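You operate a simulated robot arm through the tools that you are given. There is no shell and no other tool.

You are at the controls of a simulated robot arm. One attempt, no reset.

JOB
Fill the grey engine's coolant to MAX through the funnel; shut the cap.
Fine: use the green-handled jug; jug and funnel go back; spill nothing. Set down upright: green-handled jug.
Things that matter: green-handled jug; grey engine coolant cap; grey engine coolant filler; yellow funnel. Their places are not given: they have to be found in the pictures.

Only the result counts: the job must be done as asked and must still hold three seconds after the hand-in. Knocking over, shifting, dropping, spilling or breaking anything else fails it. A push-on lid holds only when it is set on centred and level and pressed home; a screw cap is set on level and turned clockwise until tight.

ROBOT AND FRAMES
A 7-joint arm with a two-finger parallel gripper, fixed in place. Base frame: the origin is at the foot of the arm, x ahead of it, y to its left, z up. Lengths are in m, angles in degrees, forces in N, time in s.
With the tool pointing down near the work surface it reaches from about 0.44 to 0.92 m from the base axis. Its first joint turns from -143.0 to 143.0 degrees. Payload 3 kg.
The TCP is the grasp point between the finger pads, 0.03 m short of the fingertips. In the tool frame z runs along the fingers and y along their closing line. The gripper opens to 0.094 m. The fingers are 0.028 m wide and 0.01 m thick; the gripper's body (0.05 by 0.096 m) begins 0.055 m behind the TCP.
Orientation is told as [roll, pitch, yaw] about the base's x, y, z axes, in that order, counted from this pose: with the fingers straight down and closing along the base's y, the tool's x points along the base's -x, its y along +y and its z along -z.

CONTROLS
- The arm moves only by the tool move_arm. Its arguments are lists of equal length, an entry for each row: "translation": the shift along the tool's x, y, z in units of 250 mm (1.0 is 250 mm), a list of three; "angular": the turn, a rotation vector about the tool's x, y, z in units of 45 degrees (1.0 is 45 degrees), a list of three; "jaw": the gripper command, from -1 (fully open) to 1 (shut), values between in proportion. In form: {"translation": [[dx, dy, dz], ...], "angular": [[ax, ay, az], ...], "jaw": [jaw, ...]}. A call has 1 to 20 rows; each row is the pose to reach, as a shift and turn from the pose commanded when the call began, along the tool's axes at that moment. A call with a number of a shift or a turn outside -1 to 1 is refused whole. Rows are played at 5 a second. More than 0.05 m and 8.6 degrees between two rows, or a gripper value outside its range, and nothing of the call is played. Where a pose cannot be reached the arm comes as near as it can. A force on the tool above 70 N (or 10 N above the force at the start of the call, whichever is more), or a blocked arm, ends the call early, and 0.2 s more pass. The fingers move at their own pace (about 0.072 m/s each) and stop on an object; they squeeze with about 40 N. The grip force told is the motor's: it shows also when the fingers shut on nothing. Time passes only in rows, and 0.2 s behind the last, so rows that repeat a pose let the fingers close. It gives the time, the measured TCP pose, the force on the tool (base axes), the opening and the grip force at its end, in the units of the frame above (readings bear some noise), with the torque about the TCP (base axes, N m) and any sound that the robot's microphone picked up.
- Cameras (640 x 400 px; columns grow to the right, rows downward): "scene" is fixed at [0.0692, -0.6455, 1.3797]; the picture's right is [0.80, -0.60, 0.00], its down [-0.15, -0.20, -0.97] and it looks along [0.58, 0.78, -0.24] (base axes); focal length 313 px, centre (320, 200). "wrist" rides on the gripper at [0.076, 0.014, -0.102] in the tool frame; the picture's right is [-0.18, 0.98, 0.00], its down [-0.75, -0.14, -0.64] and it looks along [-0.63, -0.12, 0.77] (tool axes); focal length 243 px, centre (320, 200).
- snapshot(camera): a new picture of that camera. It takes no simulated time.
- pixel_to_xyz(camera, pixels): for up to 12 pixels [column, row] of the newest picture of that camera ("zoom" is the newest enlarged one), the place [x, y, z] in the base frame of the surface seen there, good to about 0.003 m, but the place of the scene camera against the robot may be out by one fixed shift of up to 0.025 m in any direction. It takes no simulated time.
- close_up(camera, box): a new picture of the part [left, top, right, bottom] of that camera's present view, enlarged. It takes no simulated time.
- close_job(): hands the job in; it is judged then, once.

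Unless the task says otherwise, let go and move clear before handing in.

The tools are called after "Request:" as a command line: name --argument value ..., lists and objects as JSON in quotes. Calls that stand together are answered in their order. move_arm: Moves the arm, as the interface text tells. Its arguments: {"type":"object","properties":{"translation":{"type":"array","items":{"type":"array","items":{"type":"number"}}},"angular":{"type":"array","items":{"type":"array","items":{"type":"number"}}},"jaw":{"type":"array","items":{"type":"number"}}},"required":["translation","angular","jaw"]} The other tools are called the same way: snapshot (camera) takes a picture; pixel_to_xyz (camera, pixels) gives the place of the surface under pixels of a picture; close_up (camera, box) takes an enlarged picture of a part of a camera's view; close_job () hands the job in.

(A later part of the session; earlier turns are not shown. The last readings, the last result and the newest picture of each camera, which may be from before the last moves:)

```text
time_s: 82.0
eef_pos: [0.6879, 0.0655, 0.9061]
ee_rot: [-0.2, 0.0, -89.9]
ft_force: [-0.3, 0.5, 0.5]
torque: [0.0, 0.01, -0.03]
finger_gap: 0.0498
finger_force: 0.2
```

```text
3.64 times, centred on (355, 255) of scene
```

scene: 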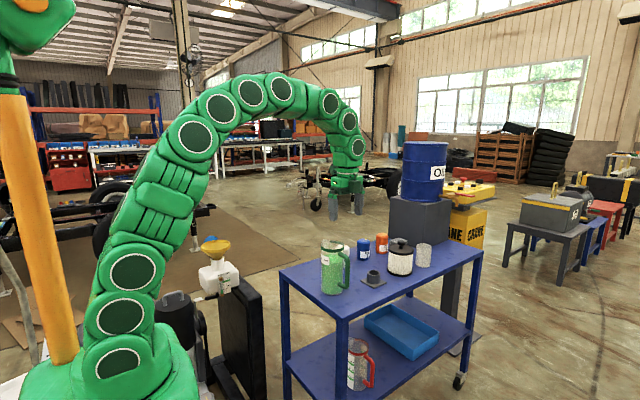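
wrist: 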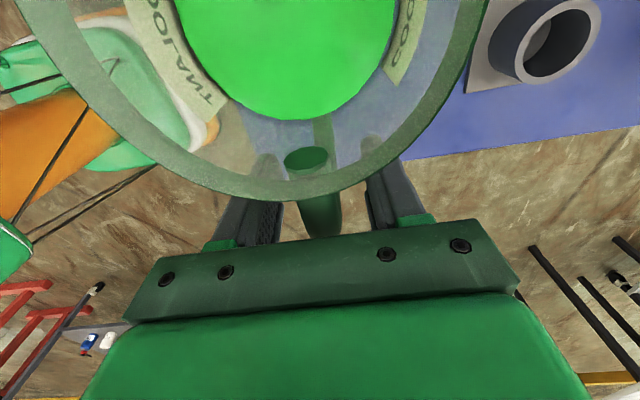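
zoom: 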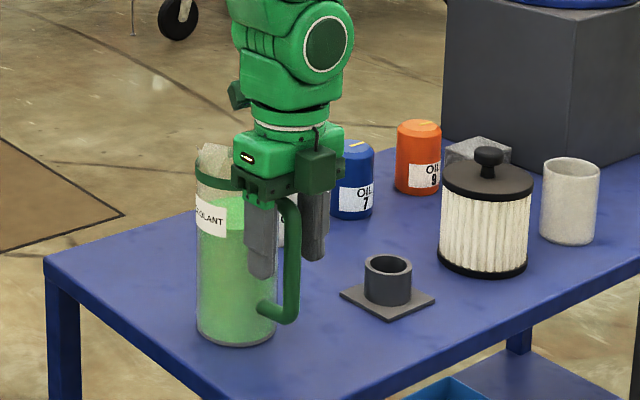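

The handle bar is centred between the fingers with no contact. I'll close the grip.

Request:
move_arm --translation '[[0, 0, 0], [0, 0, 0], [0, 0, 0], [0, 0, 0], [0, 0, 0]]' --angular '[[0, 0, 0], [0, 0, 0], [0, 0, 0], [0, 0, 0], [0, 0, 0]]' --jaw '[0.3, 0.6, 0.8, 1, 1]'

Request:
snapshot --camera "wrist"

```text
time_s: 83.2
eef_pos: [0.6889, 0.0655, 0.9051]
ee_rot: [-0.2, 0.0, -89.9]
ft_force: [1.8, 0.4, 0.5]
torque: [-0.21, -0.26, -0.1]
finger_gap: 0.0179
finger_force: 39.8
```

```text
taken
```

wrist: 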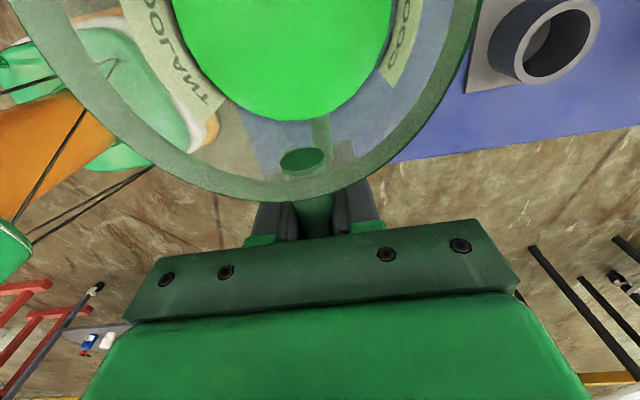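

The handle is gripped (gap 18 mm). I'll lift 15 mm slowly and check for tilt.

Request:
move_arm --translation '[[0, 0, -0.015], [0, 0, -0.03], [0, 0, -0.045], [0, 0, -0.06]]' --angular '[[0, 0, 0], [0, 0, 0], [0, 0, 0], [0, 0, 0]]' --jaw '[1, 1, 1, 1]'

Request:
snapshot --camera "wrist"

Request:
close_up --camera "scene" --box '[290, 200, 420, 310]'

```text
time_s: 84.2
eef_pos: [0.6899, 0.0659, 0.9208]
ee_rot: [-0.3, 0.0, -89.9]
ft_force: [-0.5, 0.6, -6.3]
torque: [-0.48, 0.03, 0.03]
finger_gap: 0.0181
finger_force: 39.5
```

```text
taken
```

wrist: 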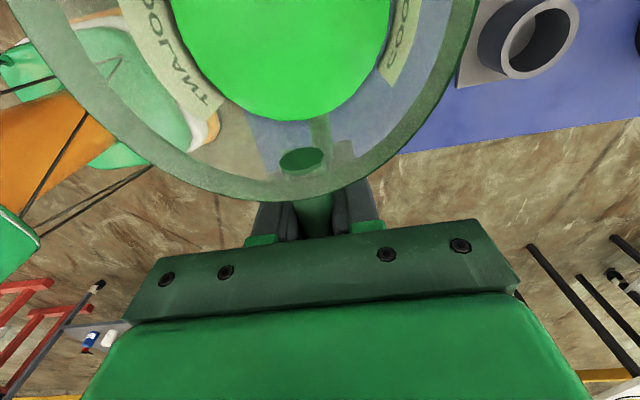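

```text
3.64 times, centred on (355, 255) of scene
```

zoom: 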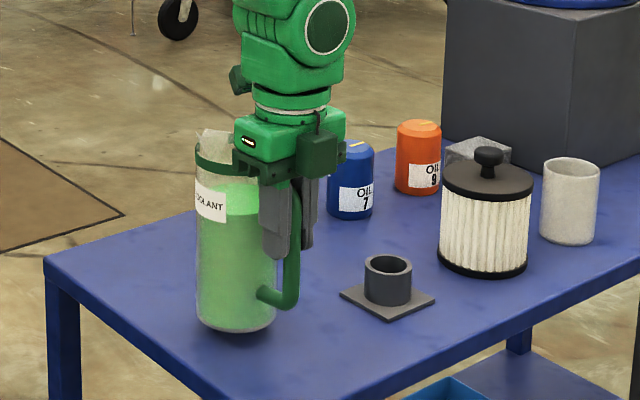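

The jug weighs about 0.65 kg and hangs upright without slipping. I'll raise it and carry it slowly toward the filler while turning it.

Request:
move_arm --translation '[[0, 0, -0.1], [0, 0, -0.2], [0, 0, -0.3], [0, 0, -0.4], [0, 0, -0.5], [0, 0, -0.6], [0, 0, -0.7], [0, 0, -0.8]]' --angular '[[0, 0, 0], [0, 0, 0], [0, 0, 0], [0, 0, 0], [0, 0, 0], [0, 0, 0], [0, 0, 0], [0, 0, 0]]' --jaw '[1, 1, 1, 1, 1, 1, 1, 1]'

Request:
move_arm --translation '[[0.08, -0.01, 0], [0.18, -0.023, 0], [0.28, -0.037, 0], [0.38, -0.05, 0], [0.48, -0.064, 0], [0.58, -0.078, 0], [0.68, -0.092, 0], [0.78, -0.106, 0], [0.88, -0.12, 0]]' --angular '[[0, 0, -0.1], [0, 0, -0.21], [0, 0, -0.32], [0, 0, -0.44], [0, 0, -0.56], [0, 0, -0.67], [0, 0, -0.78], [0, 0, -0.89], [0, 0, -1.0]]' --jaw '[1, 1, 1, 1, 1, 1, 1, 1, 1]'

Request:
snapshot --camera "wrist"

Request:
snapshot --camera "scene"

```text
time_s: 86.0
eef_pos: [0.6895, 0.0678, 1.1221]
ee_rot: [-0.3, 0.1, -90.0]
ft_force: [0.4, 0.0, -6.6]
torque: [-0.52, 0.0, 0.01]
finger_gap: 0.0182
finger_force: 40.5
```

```text
time_s: 88.0
eef_pos: [0.6596, 0.2884, 1.1209]
ee_rot: [-0.1, 0.2, -44.8]
ft_force: [-0.6, 0.3, -6.6]
torque: [-0.34, -0.35, -0.04]
finger_gap: 0.0179
finger_force: 39.8
```

```text
taken
```

wrist: 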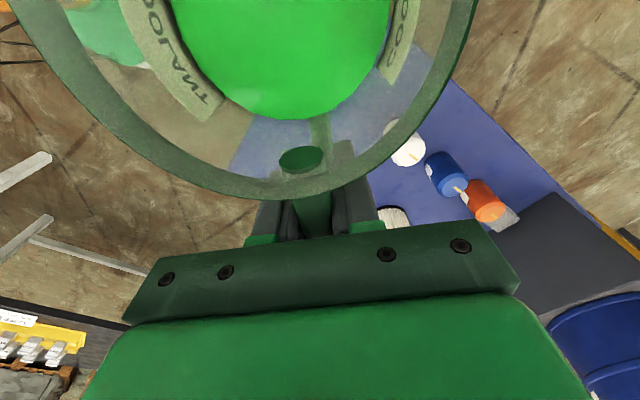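

```text
taken
```

scene: 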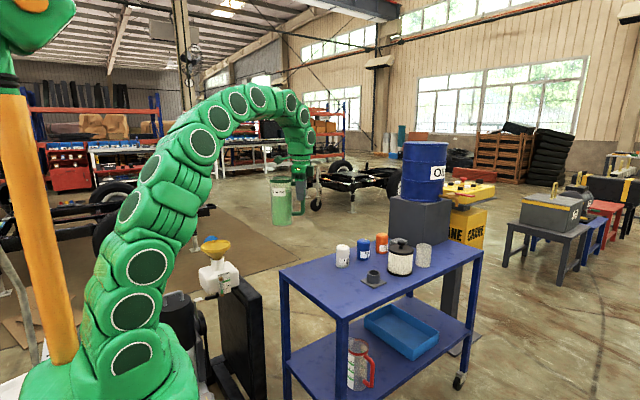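

The jug is steady and upright. I'll continue to the next leg with the remaining 45° turn.

Request:
move_arm --translation '[[0.08, 0.06, 0], [0.16, 0.12, 0], [0.24, 0.18, 0], [0.32, 0.24, 0], [0.4, 0.3, 0], [0.48, 0.365, 0], [0.56, 0.425, 0], [0.635, 0.48, 0], [0.707, 0.538, 0]]' --angular '[[0, 0, -0.1], [0, 0, -0.21], [0, 0, -0.32], [0, 0, -0.44], [0, 0, -0.56], [0, 0, -0.67], [0, 0, -0.78], [0, 0, -0.89], [0, 0, -1.0]]' --jaw '[1, 1, 1, 1, 1, 1, 1, 1, 1]'

Request:
move_arm --translation '[[0.034, 0.086, 0], [0.068, 0.172, 0], [0.1, 0.258, 0], [0.136, 0.344, 0]]' --angular '[[0, 0, 0], [0, 0, 0], [0, 0, 0], [0, 0, 0]]' --jaw '[1, 1, 1, 1]'

Request:
snapshot --camera "wrist"

Request:
close_up --camera "scene" --box '[150, 150, 330, 300]'

```text
time_s: 90.0
eef_pos: [0.6289, 0.5058, 1.1213]
ee_rot: [0.1, 0.1, 0.1]
ft_force: [-0.4, -0.2, -6.5]
torque: [-0.04, -0.49, 0.01]
finger_gap: 0.0176
finger_force: 40.1
```

```text
time_s: 91.0
eef_pos: [0.5956, 0.5713, 1.1085]
ee_rot: [0.0, 0.3, 0.0]
ft_force: [0.8, 1.1, -7.0]
torque: [0.03, -0.5, -0.01]
finger_gap: 0.0179
finger_force: 39.6
out of reach, approached as far as the arm can: row 2, 3, 4
```

```text
taken
```

wrist: 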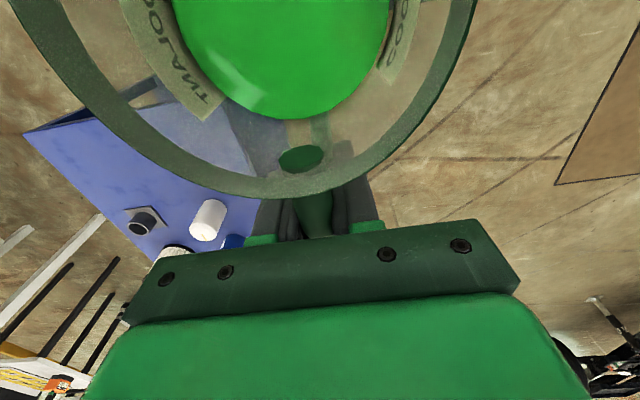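

```text
2.67 times, centred on (240, 225) of scene
```

zoom: 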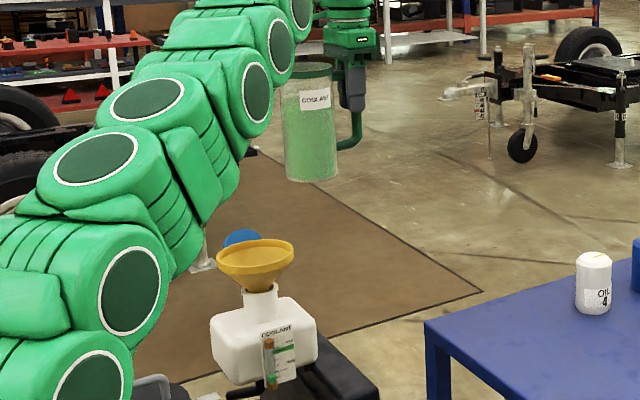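

The arm is at its reach limit upright at this height, but tilting brings the wrist inward. I'll tilt to 30°, well before the pour point, while lowering toward the funnel.

Request:
move_arm --translation '[[0.0, 0.0, 0.03], [0.005, 0.0, 0.08], [0.01, 0.01, 0.12], [0.015, 0.025, 0.16], [0.02, 0.04, 0.2], [0.0224, 0.056, 0.234]]' --angular '[[0, -0.11, 0], [0, -0.22, 0], [0, -0.333, 0], [0, -0.444, 0], [0, -0.556, 0], [0, -0.667, 0]]' --jaw '[1, 1, 1, 1, 1, 1]'

Request:
snapshot --camera "wrist"

Request:
close_up --camera "scene" --box '[170, 180, 290, 300]'

```text
time_s: 92.5
eef_pos: [0.59, 0.5845, 1.0521]
ee_rot: [0.0, -29.9, 0.0]
ft_force: [0.5, 0.5, -6.6]
torque: [0.01, -0.32, 0.01]
finger_gap: 0.0177
finger_force: 40.0
```

```text
taken
```

wrist: 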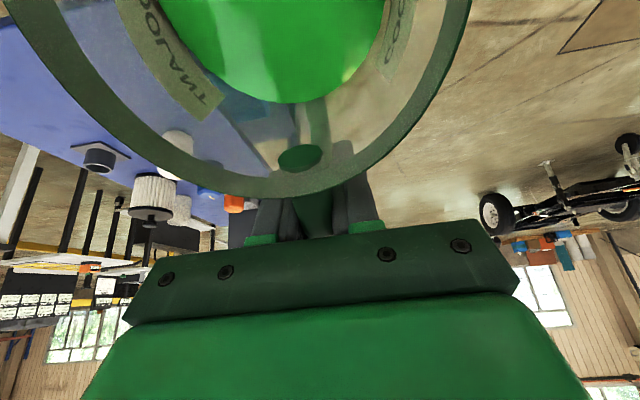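

```text
3.33 times, centred on (230, 240) of scene
```

zoom: 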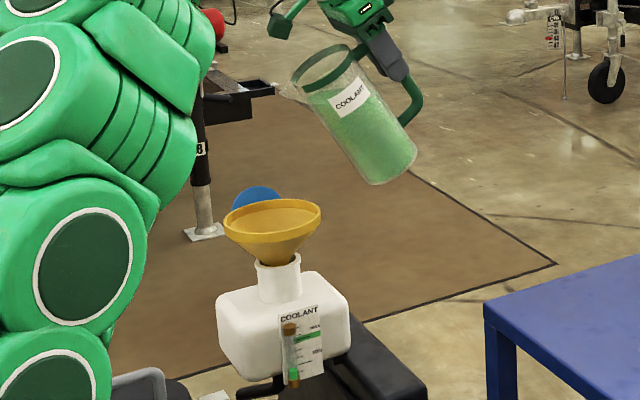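

The jug is tilted 30° with no flow. I'll check the spout position and compare it to the funnel in the scene view.

Request:
close_up --camera "scene" --box '[200, 180, 280, 260]'

Request:
pixel_to_xyz --camera "scene" --pixels '[[217, 206], [219, 207], [222, 208], [225, 205], [232, 202], [202, 247], [225, 250], [230, 243]]'

```text
5.00 times, centred on (240, 220) of scene
```

zoom: 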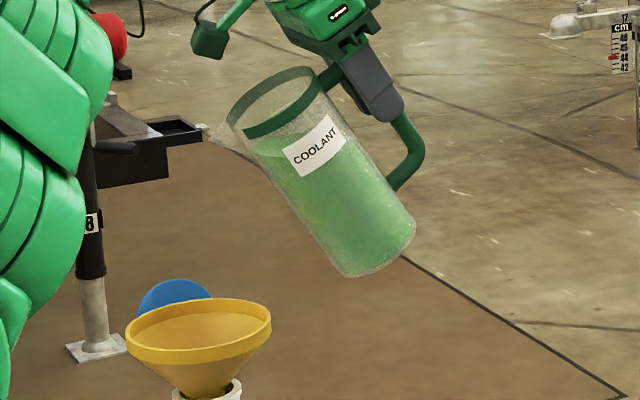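

```text
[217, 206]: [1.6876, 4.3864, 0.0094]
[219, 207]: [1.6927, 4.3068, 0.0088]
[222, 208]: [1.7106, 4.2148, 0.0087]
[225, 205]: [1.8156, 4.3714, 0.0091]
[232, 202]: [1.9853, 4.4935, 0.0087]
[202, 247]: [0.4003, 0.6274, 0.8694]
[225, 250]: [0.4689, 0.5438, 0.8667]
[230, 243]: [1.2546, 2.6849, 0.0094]
```

I'll query the enlarged picture directly for the spout and funnel points.

Request:
pixel_to_xyz --camera "zoom" --pixels '[[215, 133], [222, 138], [230, 140], [240, 145], [255, 130], [228, 115], [130, 335], [200, 355], [270, 330], [200, 305], [300, 85], [350, 260]]'

```text
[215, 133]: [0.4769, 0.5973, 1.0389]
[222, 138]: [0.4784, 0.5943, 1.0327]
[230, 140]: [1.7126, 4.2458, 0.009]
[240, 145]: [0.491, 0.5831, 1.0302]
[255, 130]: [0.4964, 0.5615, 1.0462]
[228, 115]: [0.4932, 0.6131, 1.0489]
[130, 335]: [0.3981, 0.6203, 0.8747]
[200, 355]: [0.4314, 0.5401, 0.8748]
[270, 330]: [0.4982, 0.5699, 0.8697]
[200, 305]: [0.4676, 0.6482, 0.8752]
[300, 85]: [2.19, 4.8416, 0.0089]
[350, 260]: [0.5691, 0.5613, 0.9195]
```

Relative to the funnel centre the spout is +28 mm in x and about aligned in y. I'll bring it over the bowl and tilt to 46°, still short of the expected pour angle.

Request:
move_arm --translation '[[0.05, -0.001, 0.04], [0.1, -0.002, 0.08], [0.15, -0.003, 0.12], [0.2, -0.004, 0.16], [0.2527, -0.004, 0.2042]]' --angular '[[0, -0.07, 0], [0, -0.14, 0], [0, -0.21, 0], [0, -0.28, 0], [0, -0.356, 0]]' --jaw '[1, 1, 1, 1, 1]'

Request:
snapshot --camera "wrist"

Request:
close_up --camera "scene" --box '[190, 190, 280, 300]'

```text
time_s: 93.7
eef_pos: [0.5609, 0.5831, 0.9737]
ee_rot: [0.1, -45.9, 0.0]
ft_force: [0.3, 0.5, -6.9]
torque: [0.01, -0.13, -0.01]
finger_gap: 0.0175
finger_force: 40.0
```

```text
taken
```

wrist: 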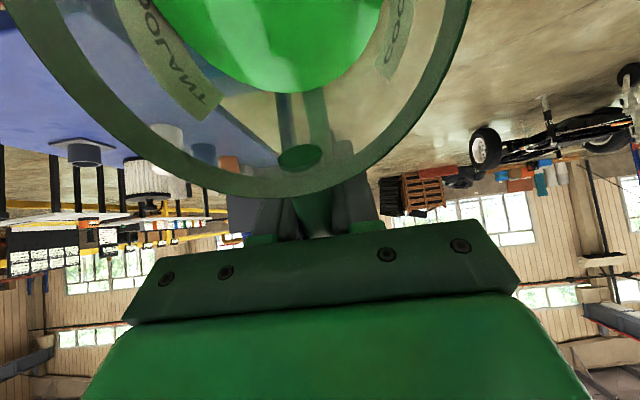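

```text
3.64 times, centred on (235, 245) of scene
```

zoom: 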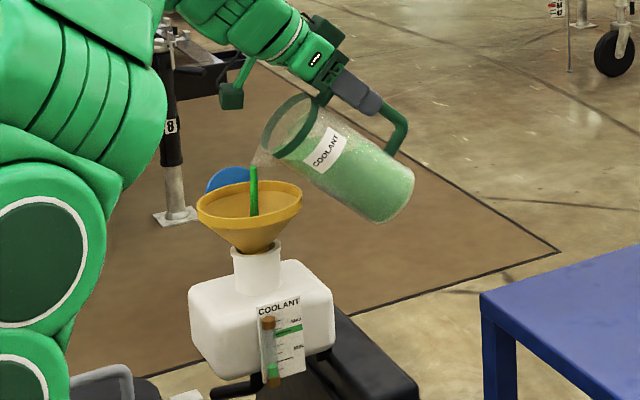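

It's already pouring: a green stream at zoom (253,190) lands near the funnel's centre. I'll zoom on the sight tube to read the level and markings before letting more time pass.

Request:
close_up --camera "scene" --box '[205, 263, 245, 303]'

Request:
close_up --camera "scene" --box '[195, 210, 255, 260]'

```text
10.00 times, centred on (225, 283) of scene
```

zoom: 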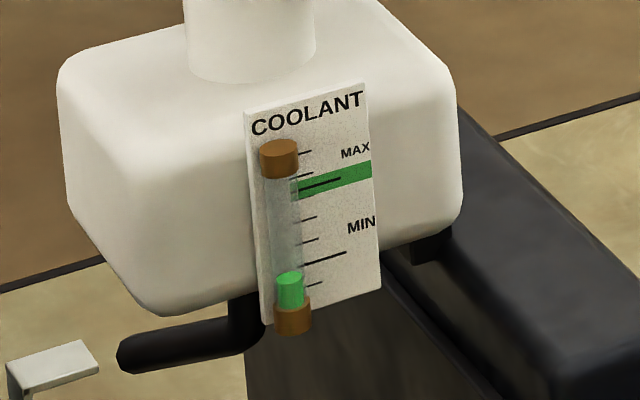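

```text
8.00 times, centred on (225, 235) of scene
```

zoom: 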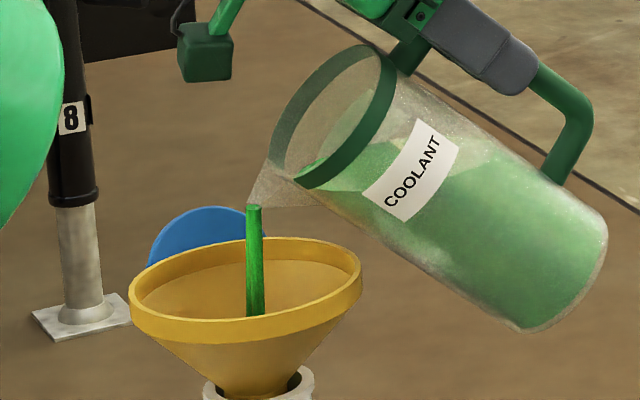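

The level sits just below MIN at row ~276; the MAX line meets the tube at row ~193, in the middle of the green band. The stream is well inside the bowl, so I'll hold this tilt briefly and watch the rate.

Request:
move_arm --translation '[[0, 0, 0], [0, 0, 0], [0, 0, 0]]' --angular '[[0, 0, 0], [0, 0, 0], [0, 0, 0]]' --jaw '[1, 1, 1]'

Request:
close_up --camera "scene" --box '[205, 263, 245, 303]'

Request:
close_up --camera "scene" --box '[195, 210, 255, 260]'

```text
time_s: 94.5
eef_pos: [0.5603, 0.5842, 0.9762]
ee_rot: [0.1, -45.9, 0.0]
ft_force: [0.3, 1.1, -6.2]
torque: [0.01, -0.18, 0.01]
finger_gap: 0.0179
finger_force: 40.1
```

```text
10.00 times, centred on (225, 283) of scene
```

zoom: 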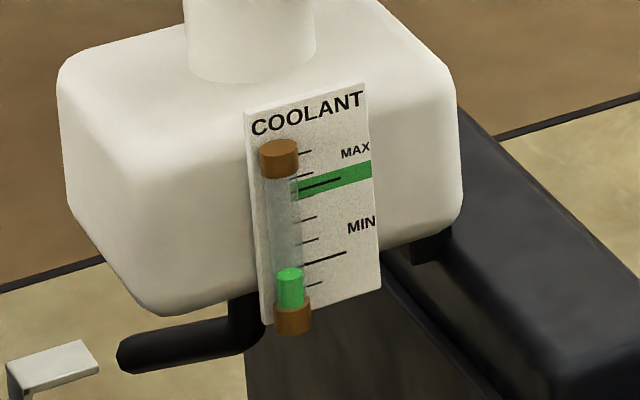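

```text
8.00 times, centred on (225, 235) of scene
```

zoom: 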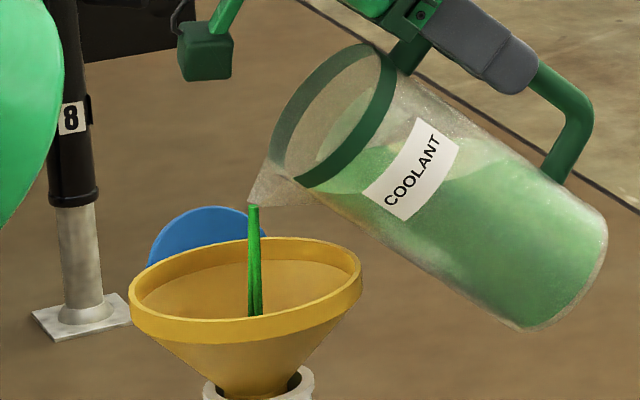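

The level rose about 4 px and the stream is thinning. I'll tilt a further 3° about the spout tip and hold briefly.

Request:
move_arm --translation '[[-0.0046, 0, -0.0134], [-0.0092, 0, -0.0268], [-0.0092, 0, -0.0268], [-0.0092, 0, -0.0268], [-0.0092, 0, -0.0268]]' --angular '[[0, -0.0333, 0], [0, -0.0667, 0], [0, -0.0667, 0], [0, -0.0667, 0], [0, -0.0667, 0]]' --jaw '[1, 1, 1, 1, 1]'

Request:
close_up --camera "scene" --box '[205, 263, 245, 303]'

Request:
close_up --camera "scene" --box '[195, 210, 255, 260]'

```text
time_s: 95.7
eef_pos: [0.557, 0.5845, 0.983]
ee_rot: [0.1, -48.9, -0.1]
ft_force: [-0.4, 0.1, -6.5]
torque: [-0.01, -0.1, -0.01]
finger_gap: 0.0177
finger_force: 39.7
```

```text
10.00 times, centred on (225, 283) of scene
```

zoom: 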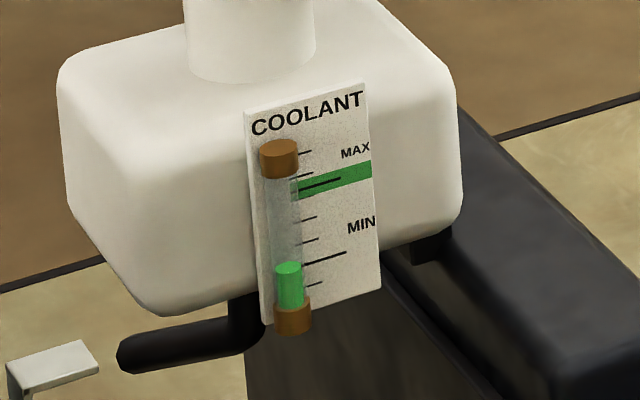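

```text
8.00 times, centred on (225, 235) of scene
```

zoom: 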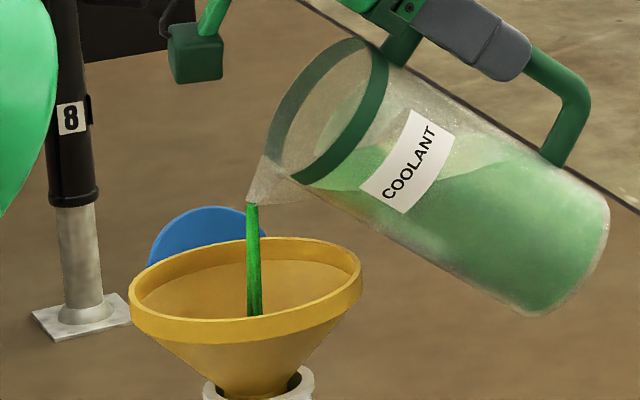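

The level is now at row ~266, rising about 2 px per degree. I'll tilt another 5° slowly.

Request:
move_arm --translation '[[-0.0031, 0, -0.009], [-0.0062, 0, -0.018], [-0.0092, 0, -0.027], [-0.012, 0, -0.036], [-0.0148, 0, -0.0452], [-0.0148, 0, -0.0452], [-0.0148, 0, -0.0452]]' --angular '[[0, -0.0222, 0], [0, -0.0444, 0], [0, -0.0667, 0], [0, -0.0889, 0], [0, -0.1111, 0], [0, -0.1111, 0], [0, -0.1111, 0]]' --jaw '[1, 1, 1, 1, 1, 1, 1]'

Request:
close_up --camera "scene" --box '[205, 263, 245, 303]'

Request:
close_up --camera "scene" --box '[195, 210, 255, 260]'

```text
time_s: 97.2
eef_pos: [0.5489, 0.5854, 0.9939]
ee_rot: [0.1, -53.8, 0.1]
ft_force: [0.0, -0.3, -6.3]
torque: [0.03, -0.09, 0.01]
finger_gap: 0.0181
finger_force: 40.0
```

```text
10.00 times, centred on (225, 283) of scene
```

zoom: 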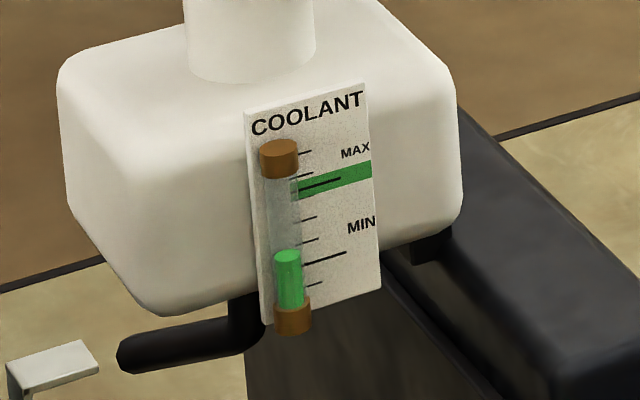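

```text
8.00 times, centred on (225, 235) of scene
```

zoom: 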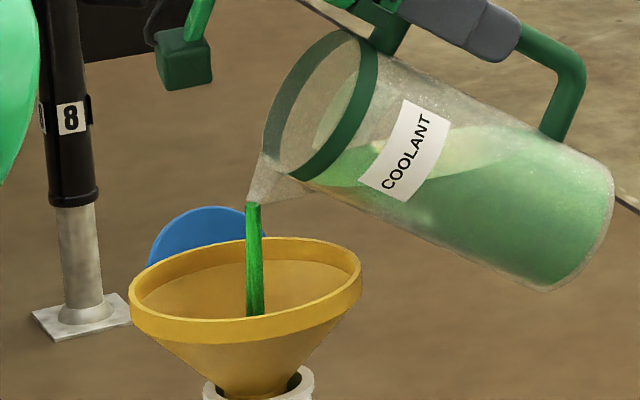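

Level is now at row ~254 and the stream stays centred. I'll tilt another 5°.

Request:
move_arm --translation '[[-0.0031, 0, -0.009], [-0.0062, 0, -0.018], [-0.0092, 0, -0.027], [-0.012, 0, -0.036], [-0.0148, 0, -0.0452], [-0.0148, 0, -0.0452], [-0.0148, 0, -0.0452], [-0.0148, 0, -0.0452]]' --angular '[[0, -0.0222, 0], [0, -0.0444, 0], [0, -0.0667, 0], [0, -0.0889, 0], [0, -0.1111, 0], [0, -0.1111, 0], [0, -0.1111, 0], [0, -0.1111, 0]]' --jaw '[1, 1, 1, 1, 1, 1, 1, 1]'

Request:
close_up --camera "scene" --box '[205, 263, 245, 303]'

Request:
close_up --camera "scene" --box '[195, 210, 255, 260]'

```text
time_s: 99.0
eef_pos: [0.5431, 0.5843, 1.0029]
ee_rot: [0.1, -58.9, 0.0]
ft_force: [0.1, -0.4, -5.0]
torque: [-0.03, -0.04, 0.01]
finger_gap: 0.0176
finger_force: 40.0
```

```text
10.00 times, centred on (225, 283) of scene
```

zoom: 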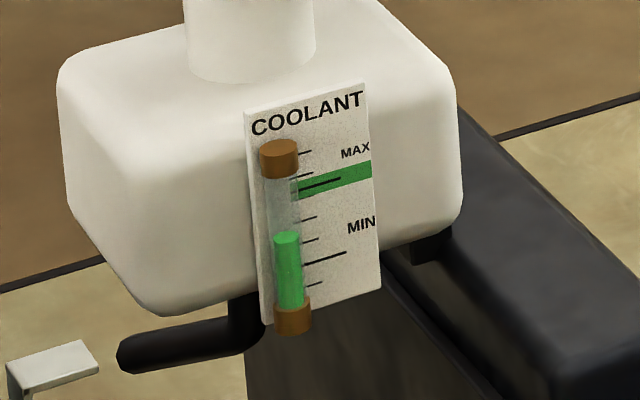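

```text
8.00 times, centred on (225, 235) of scene
```

zoom: 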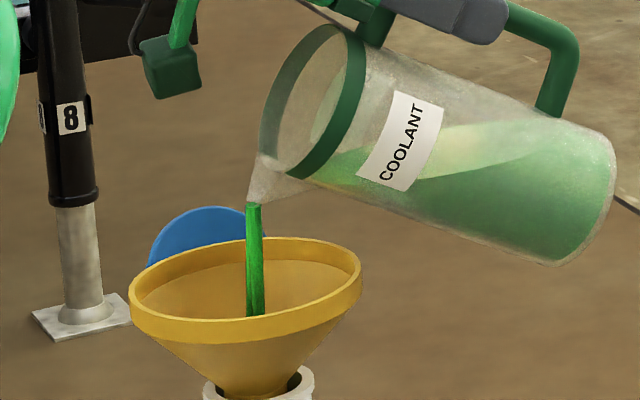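

Level is at row ~237 with about 44 px to go. I'll tilt another 4°.

Request:
move_arm --translation '[[-0.0031, 0, -0.009], [-0.0062, 0, -0.018], [-0.0092, 0, -0.027], [-0.012, 0, -0.036], [-0.012, 0, -0.036], [-0.012, 0, -0.036]]' --angular '[[0, -0.0222, 0], [0, -0.0444, 0], [0, -0.0667, 0], [0, -0.0889, 0], [0, -0.0889, 0], [0, -0.0889, 0]]' --jaw '[1, 1, 1, 1, 1, 1]'

Request:
close_up --camera "scene" --box '[205, 263, 245, 303]'

Request:
close_up --camera "scene" --box '[195, 210, 255, 260]'

```text
time_s: 100.5
eef_pos: [0.5371, 0.5846, 1.01]
ee_rot: [0.0, -62.9, 0.0]
ft_force: [0.1, 1.4, -4.5]
torque: [-0.02, -0.01, 0.0]
finger_gap: 0.0175
finger_force: 39.7
```

```text
10.00 times, centred on (225, 283) of scene
```

zoom: 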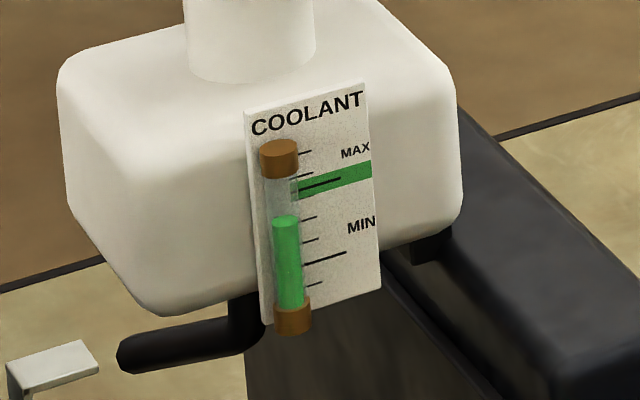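

```text
8.00 times, centred on (225, 235) of scene
```

zoom: 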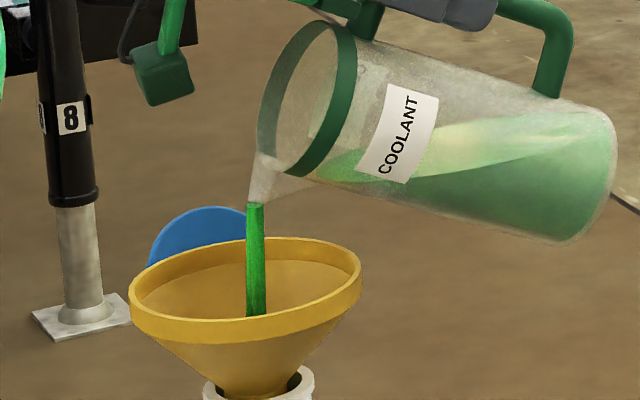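

The level appears at row ~219, but the tube stands in front of the label, so I need true heights. I'll retake the tube close-up and compare z of the liquid top and the MAX line.

Request:
close_up --camera "scene" --box '[205, 263, 245, 303]'

Request:
pixel_to_xyz --camera "zoom" --pixels '[[320, 184], [332, 181], [312, 187], [345, 168], [345, 190], [365, 163], [365, 182], [330, 257], [340, 254], [315, 261], [306, 263], [310, 214]]'

Request:
pixel_to_xyz --camera "zoom" --pixels '[[286, 222], [286, 219], [280, 222], [292, 222], [286, 230], [286, 250], [286, 270], [286, 290], [286, 200], [286, 185], [278, 240], [295, 240]]'

```text
10.00 times, centred on (225, 283) of scene
```

zoom: 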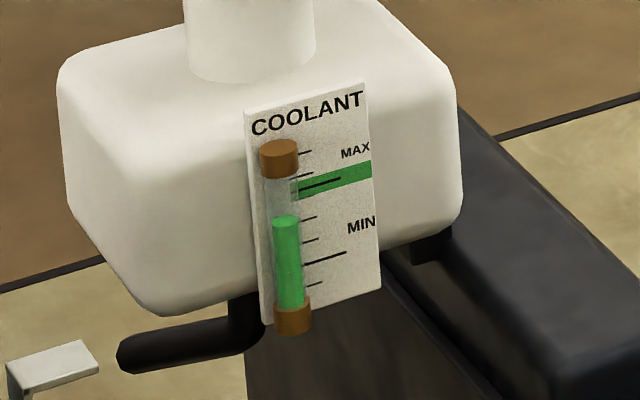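

```text
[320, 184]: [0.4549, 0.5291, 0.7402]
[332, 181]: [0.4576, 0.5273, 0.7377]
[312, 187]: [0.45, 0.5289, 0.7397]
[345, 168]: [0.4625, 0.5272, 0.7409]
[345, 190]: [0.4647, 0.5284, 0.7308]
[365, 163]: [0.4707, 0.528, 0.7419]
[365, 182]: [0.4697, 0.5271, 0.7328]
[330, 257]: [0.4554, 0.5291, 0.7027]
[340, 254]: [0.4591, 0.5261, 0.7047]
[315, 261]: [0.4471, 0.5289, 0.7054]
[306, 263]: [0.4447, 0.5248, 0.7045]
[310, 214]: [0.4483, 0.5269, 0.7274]
```

```text
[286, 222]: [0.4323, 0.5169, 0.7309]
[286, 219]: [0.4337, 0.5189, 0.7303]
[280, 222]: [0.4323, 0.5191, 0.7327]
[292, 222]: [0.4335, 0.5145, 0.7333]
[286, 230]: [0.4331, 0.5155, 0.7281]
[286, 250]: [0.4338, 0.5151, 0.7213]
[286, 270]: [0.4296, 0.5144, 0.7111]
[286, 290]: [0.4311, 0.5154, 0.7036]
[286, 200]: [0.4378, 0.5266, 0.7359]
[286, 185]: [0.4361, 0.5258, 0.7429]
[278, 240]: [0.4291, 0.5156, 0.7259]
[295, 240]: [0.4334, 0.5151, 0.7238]
```

True heights: MAX line z≈0.738 (scene frame), liquid top ≈0.732, so only about 6 mm remains. I'll hold for one short row, then read again.

Request:
move_arm --translation '[[0, 0, 0]]' --angular '[[0, 0, 0]]' --jaw '[1]'

Request:
close_up --camera "scene" --box '[195, 210, 255, 260]'

Request:
close_up --camera "scene" --box '[213, 268, 237, 298]'

Request:
pixel_to_xyz --camera "zoom" --pixels '[[238, 205], [250, 205], [262, 205], [238, 210], [250, 210], [262, 210], [238, 215], [250, 215], [262, 215], [240, 240], [250, 240], [260, 240]]'

```text
time_s: 100.8
eef_pos: [0.5363, 0.5844, 1.0102]
ee_rot: [0.2, -62.9, 0.0]
ft_force: [-0.2, -0.3, -4.3]
torque: [0.0, 0.03, 0.0]
finger_gap: 0.0176
finger_force: 40.0
```

```text
8.00 times, centred on (225, 235) of scene
```

zoom: 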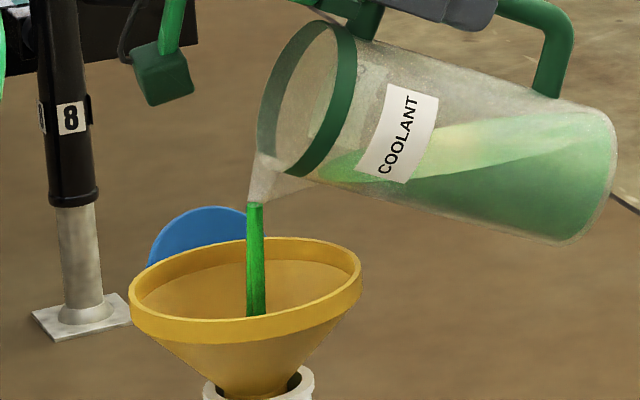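

```text
13.33 times, centred on (225, 283) of scene
```

zoom: 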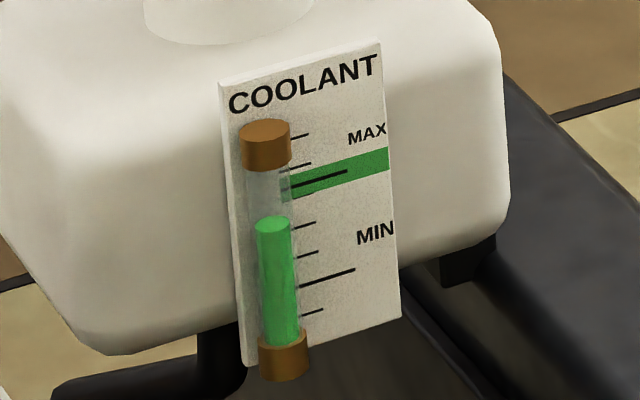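

```text
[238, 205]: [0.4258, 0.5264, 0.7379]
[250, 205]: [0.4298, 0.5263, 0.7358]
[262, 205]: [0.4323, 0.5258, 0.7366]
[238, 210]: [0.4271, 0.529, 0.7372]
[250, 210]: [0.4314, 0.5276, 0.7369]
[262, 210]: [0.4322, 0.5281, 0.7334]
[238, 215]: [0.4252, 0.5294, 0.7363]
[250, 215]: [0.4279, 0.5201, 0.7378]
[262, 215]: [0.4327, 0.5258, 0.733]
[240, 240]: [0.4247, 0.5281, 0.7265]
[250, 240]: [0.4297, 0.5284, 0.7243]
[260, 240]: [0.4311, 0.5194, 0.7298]
```

I need samples on the liquid column itself at zoom columns 258–290. I'll re-sample.

Request:
pixel_to_xyz --camera "zoom" --pixels '[[272, 222], [266, 224], [278, 222], [272, 228], [266, 229], [278, 227], [272, 240], [272, 250], [272, 270], [272, 290], [272, 310], [272, 330]]'

Request:
pixel_to_xyz --camera "zoom" --pixels '[[305, 184], [320, 180], [335, 175], [345, 172], [310, 283], [330, 277], [345, 272], [370, 152], [370, 172], [340, 162], [340, 186], [355, 157]]'

```text
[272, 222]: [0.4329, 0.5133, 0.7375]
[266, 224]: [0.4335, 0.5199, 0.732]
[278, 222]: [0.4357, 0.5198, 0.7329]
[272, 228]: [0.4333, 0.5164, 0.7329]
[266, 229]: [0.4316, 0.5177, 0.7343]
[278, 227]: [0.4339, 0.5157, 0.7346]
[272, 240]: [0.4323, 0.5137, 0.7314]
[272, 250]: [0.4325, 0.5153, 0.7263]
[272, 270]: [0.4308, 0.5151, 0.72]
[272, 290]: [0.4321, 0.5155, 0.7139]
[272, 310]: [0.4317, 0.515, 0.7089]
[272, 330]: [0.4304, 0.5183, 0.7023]
```

```text
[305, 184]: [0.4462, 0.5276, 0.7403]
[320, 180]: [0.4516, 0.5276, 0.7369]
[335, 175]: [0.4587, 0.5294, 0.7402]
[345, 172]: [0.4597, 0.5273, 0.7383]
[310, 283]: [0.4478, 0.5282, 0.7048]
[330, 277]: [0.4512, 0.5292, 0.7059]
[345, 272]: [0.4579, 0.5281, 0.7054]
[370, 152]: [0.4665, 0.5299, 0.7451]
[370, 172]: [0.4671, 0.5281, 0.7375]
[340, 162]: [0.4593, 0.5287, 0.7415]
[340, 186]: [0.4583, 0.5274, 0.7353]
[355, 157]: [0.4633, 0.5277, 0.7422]
```

The liquid top is about 5.5 mm below MAX in true height; in this zoom it should reach about row 208 (now ~225). I'll hold another second and re-read.

Request:
move_arm --translation '[[0, 0, 0], [0, 0, 0], [0, 0, 0]]' --angular '[[0, 0, 0], [0, 0, 0], [0, 0, 0]]' --jaw '[1, 1, 1]'

Request:
close_up --camera "scene" --box '[195, 210, 255, 260]'

Request:
close_up --camera "scene" --box '[213, 268, 237, 298]'

```text
time_s: 101.7
eef_pos: [0.5376, 0.5848, 1.011]
ee_rot: [0.2, -62.9, 0.1]
ft_force: [-0.8, 1.1, -3.8]
torque: [0.03, 0.0, 0.03]
finger_gap: 0.0176
finger_force: 40.5
```

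```text
8.00 times, centred on (225, 235) of scene
```

zoom: 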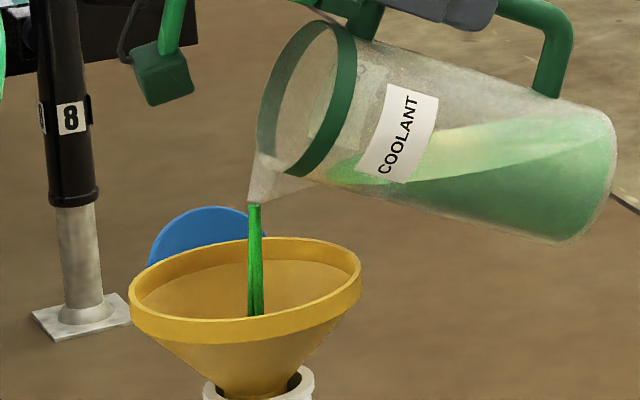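

```text
13.33 times, centred on (225, 283) of scene
```

zoom: 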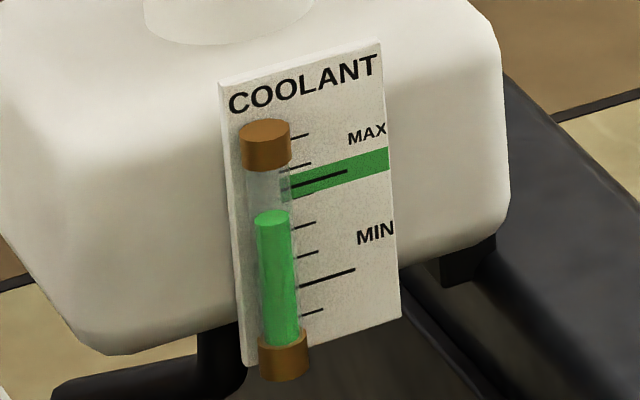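

The top is now around row 217, rising ~8 px/s and thinning. I'll hold 3 more rows.

Request:
move_arm --translation '[[0, 0, 0], [0, 0, 0], [0, 0, 0]]' --angular '[[0, 0, 0], [0, 0, 0], [0, 0, 0]]' --jaw '[1, 1, 1]'

Request:
close_up --camera "scene" --box '[195, 210, 255, 260]'

Request:
close_up --camera "scene" --box '[213, 268, 237, 298]'

Request:
pixel_to_xyz --camera "zoom" --pixels '[[272, 210], [266, 212], [278, 210], [272, 214], [266, 215], [278, 213], [272, 230], [320, 180], [335, 175], [312, 182], [340, 162], [340, 186]]'

```text
time_s: 102.5
eef_pos: [0.5377, 0.5842, 1.01]
ee_rot: [0.1, -63.0, 0.0]
ft_force: [-0.1, 0.9, -3.7]
torque: [0.01, 0.01, -0.01]
finger_gap: 0.0178
finger_force: 39.8
```

```text
8.00 times, centred on (225, 235) of scene
```

zoom: 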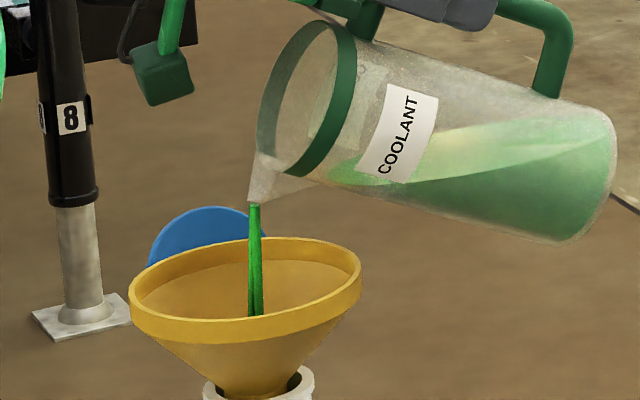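

```text
13.33 times, centred on (225, 283) of scene
```

zoom: 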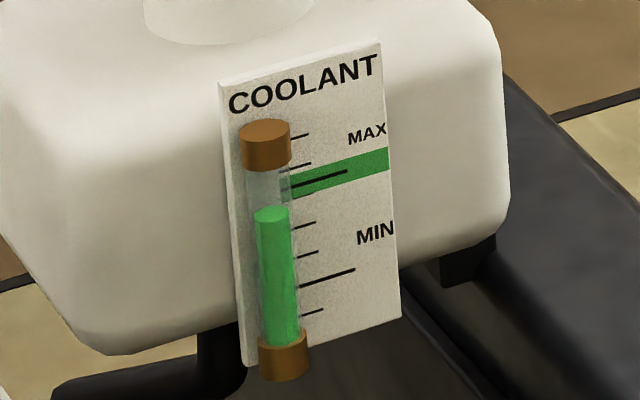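

```text
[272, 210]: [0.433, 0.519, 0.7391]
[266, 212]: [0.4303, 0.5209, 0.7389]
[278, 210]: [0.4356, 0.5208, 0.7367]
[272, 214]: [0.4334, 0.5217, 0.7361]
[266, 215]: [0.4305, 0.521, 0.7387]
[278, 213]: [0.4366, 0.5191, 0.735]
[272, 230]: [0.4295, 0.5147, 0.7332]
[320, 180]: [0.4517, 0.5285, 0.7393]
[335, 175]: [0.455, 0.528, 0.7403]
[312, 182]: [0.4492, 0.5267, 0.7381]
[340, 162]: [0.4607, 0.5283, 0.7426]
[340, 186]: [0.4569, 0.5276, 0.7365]
```

The liquid top is now z≈0.7374 against the MAX line at ≈0.7392, nearly there. I'll hold two more rows and then tip the jug back promptly, keeping the spout over the bowl.

Request:
move_arm --translation '[[0, 0, 0], [0, 0, 0], [0.0187, 0, 0.0437], [0.0411, 0, 0.0856], [0.0315, 0, 0.1072], [0.0251, 0, 0.1265], [0.0251, 0, 0.1265], [0.0251, 0, 0.1265]]' --angular '[[0, 0, 0], [0, 0, 0], [0, 0.111, 0], [0, 0.222, 0], [0, 0.333, 0], [0, 0.444, 0], [0, 0.444, 0], [0, 0.444, 0]]' --jaw '[1, 1, 1, 1, 1, 1, 1, 1]'

Request:
close_up --camera "scene" --box '[195, 210, 255, 260]'

Request:
close_up --camera "scene" --box '[213, 268, 237, 298]'

Request:
pixel_to_xyz --camera "zoom" --pixels '[[272, 206], [266, 208], [278, 206], [272, 210], [266, 211], [278, 209], [272, 213], [320, 180], [335, 175], [312, 182], [340, 162], [340, 186]]'

```text
time_s: 104.2
eef_pos: [0.562, 0.584, 0.9901]
ee_rot: [0.1, -42.9, 0.0]
ft_force: [-0.3, 0.4, -3.2]
torque: [0.0, -0.09, 0.01]
finger_gap: 0.0177
finger_force: 39.9
```

```text
8.00 times, centred on (225, 235) of scene
```

zoom: 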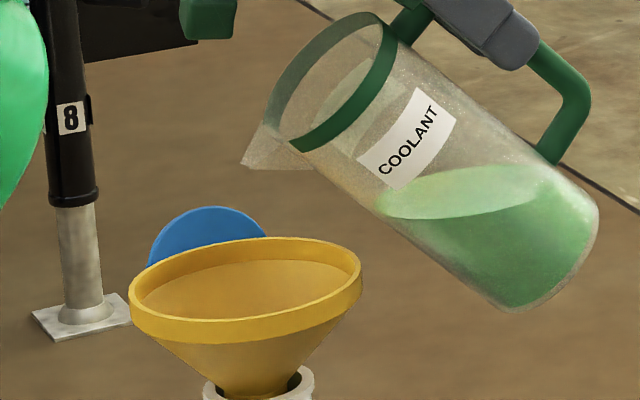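

```text
13.33 times, centred on (225, 283) of scene
```

zoom: 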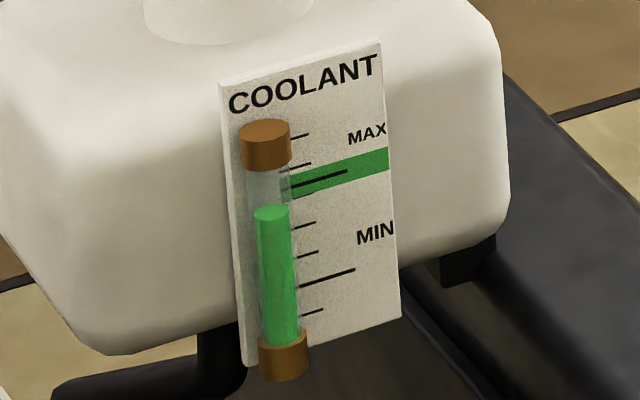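

```text
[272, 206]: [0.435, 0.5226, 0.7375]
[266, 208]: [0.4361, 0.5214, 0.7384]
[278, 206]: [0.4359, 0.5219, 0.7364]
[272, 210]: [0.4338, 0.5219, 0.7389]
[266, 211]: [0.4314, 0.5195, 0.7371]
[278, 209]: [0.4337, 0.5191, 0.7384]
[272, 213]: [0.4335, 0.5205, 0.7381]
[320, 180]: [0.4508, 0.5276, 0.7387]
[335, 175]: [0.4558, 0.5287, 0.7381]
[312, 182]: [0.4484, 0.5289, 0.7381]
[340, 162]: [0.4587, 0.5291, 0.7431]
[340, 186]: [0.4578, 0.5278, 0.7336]
```

Flow has stopped cleanly and nothing has spilled. The liquid top (≈0.7378) is 1–2 mm under the MAX line (≈0.7389), inside the green band, so I'll give it a very short top-up at about 64° to centre it.

Request:
move_arm --translation '[[0.0005, 0, -0.028], [0.003, 0, -0.055], [0.007, 0, -0.082], [0.013, 0, -0.11], [0.0198, 0, -0.1371], [0.0198, 0, -0.1371]]' --angular '[[0, -0.0933, 0], [0, -0.1867, 0], [0, -0.28, 0], [0, -0.3733, 0], [0, -0.4667, 0], [0, -0.4667, 0]]' --jaw '[1, 1, 1, 1, 1, 1]'

Request:
close_up --camera "scene" --box '[195, 210, 255, 260]'

Request:
close_up --camera "scene" --box '[213, 268, 237, 298]'

Request:
pixel_to_xyz --camera "zoom" --pixels '[[272, 204], [266, 206], [278, 204], [272, 208], [266, 209], [278, 207], [272, 211], [268, 212], [276, 210]]'

```text
time_s: 105.7
eef_pos: [0.5367, 0.5836, 1.0114]
ee_rot: [0.1, -63.9, -0.1]
ft_force: [-0.3, 0.2, -4.6]
torque: [-0.01, 0.02, 0.0]
finger_gap: 0.0174
finger_force: 40.0
```

```text
8.00 times, centred on (225, 235) of scene
```

zoom: 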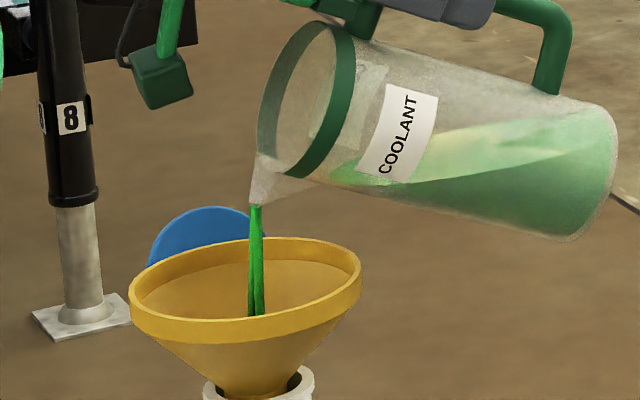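

```text
13.33 times, centred on (225, 283) of scene
```

zoom: 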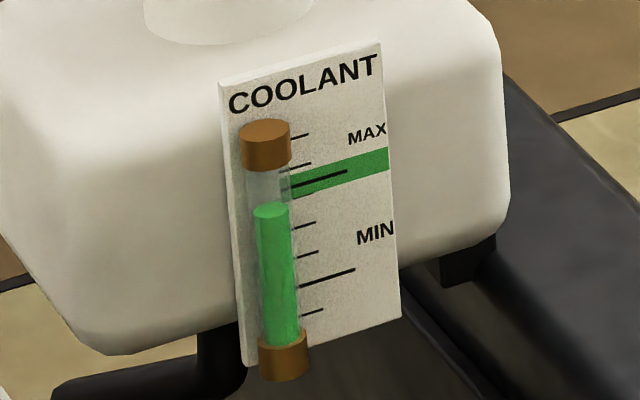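

```text
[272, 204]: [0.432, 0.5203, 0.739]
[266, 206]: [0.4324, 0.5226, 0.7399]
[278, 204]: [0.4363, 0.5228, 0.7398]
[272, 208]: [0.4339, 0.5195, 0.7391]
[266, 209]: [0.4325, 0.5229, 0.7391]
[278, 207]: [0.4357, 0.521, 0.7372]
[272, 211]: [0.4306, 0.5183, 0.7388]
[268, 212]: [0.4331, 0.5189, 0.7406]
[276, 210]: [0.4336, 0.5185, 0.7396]
```

The liquid top now reads ≈0.739, level with MAX. I'll tip the jug back immediately.

Request:
move_arm --translation '[[0.0257, 0, 0.0611], [0.0411, 0, 0.0856], [0.0315, 0, 0.1072], [0.0251, 0, 0.1265], [0.0251, 0, 0.1265], [0.0251, 0, 0.1265], [0.0251, 0, 0.1265]]' --angular '[[0, 0.156, 0], [0, 0.24, 0], [0, 0.35, 0], [0, 0.4667, 0], [0, 0.4667, 0], [0, 0.4667, 0], [0, 0.4667, 0]]' --jaw '[1, 1, 1, 1, 1, 1, 1]'

Request:
close_up --camera "scene" --box '[195, 210, 255, 260]'

Request:
close_up --camera "scene" --box '[213, 268, 237, 298]'

Request:
pixel_to_xyz --camera "zoom" --pixels '[[272, 204], [266, 206], [278, 204], [272, 208], [266, 209], [278, 207], [272, 211], [268, 212], [276, 210], [320, 180], [335, 175], [305, 184]]'

```text
time_s: 107.2
eef_pos: [0.5608, 0.5837, 0.9921]
ee_rot: [0.1, -42.9, 0.0]
ft_force: [-0.7, 0.1, -3.8]
torque: [0.02, -0.14, 0.0]
finger_gap: 0.0177
finger_force: 40.1
```

```text
8.00 times, centred on (225, 235) of scene
```

zoom: 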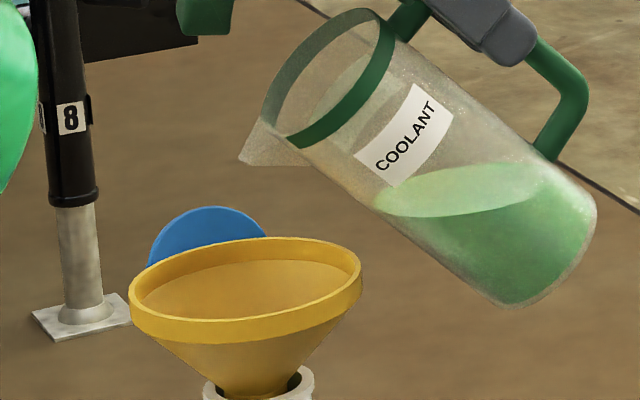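

```text
13.33 times, centred on (225, 283) of scene
```

zoom: 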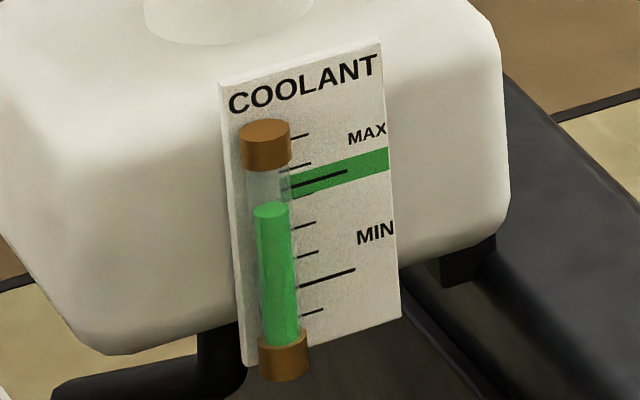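

```text
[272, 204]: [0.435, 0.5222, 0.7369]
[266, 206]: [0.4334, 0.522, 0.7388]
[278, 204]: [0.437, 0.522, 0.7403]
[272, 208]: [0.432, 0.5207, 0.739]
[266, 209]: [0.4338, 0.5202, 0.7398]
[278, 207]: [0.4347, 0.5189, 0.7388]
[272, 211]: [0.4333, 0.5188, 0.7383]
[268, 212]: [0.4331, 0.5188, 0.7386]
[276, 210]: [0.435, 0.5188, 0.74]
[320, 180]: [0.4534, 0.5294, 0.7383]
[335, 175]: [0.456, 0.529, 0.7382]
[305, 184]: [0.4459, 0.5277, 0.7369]
```

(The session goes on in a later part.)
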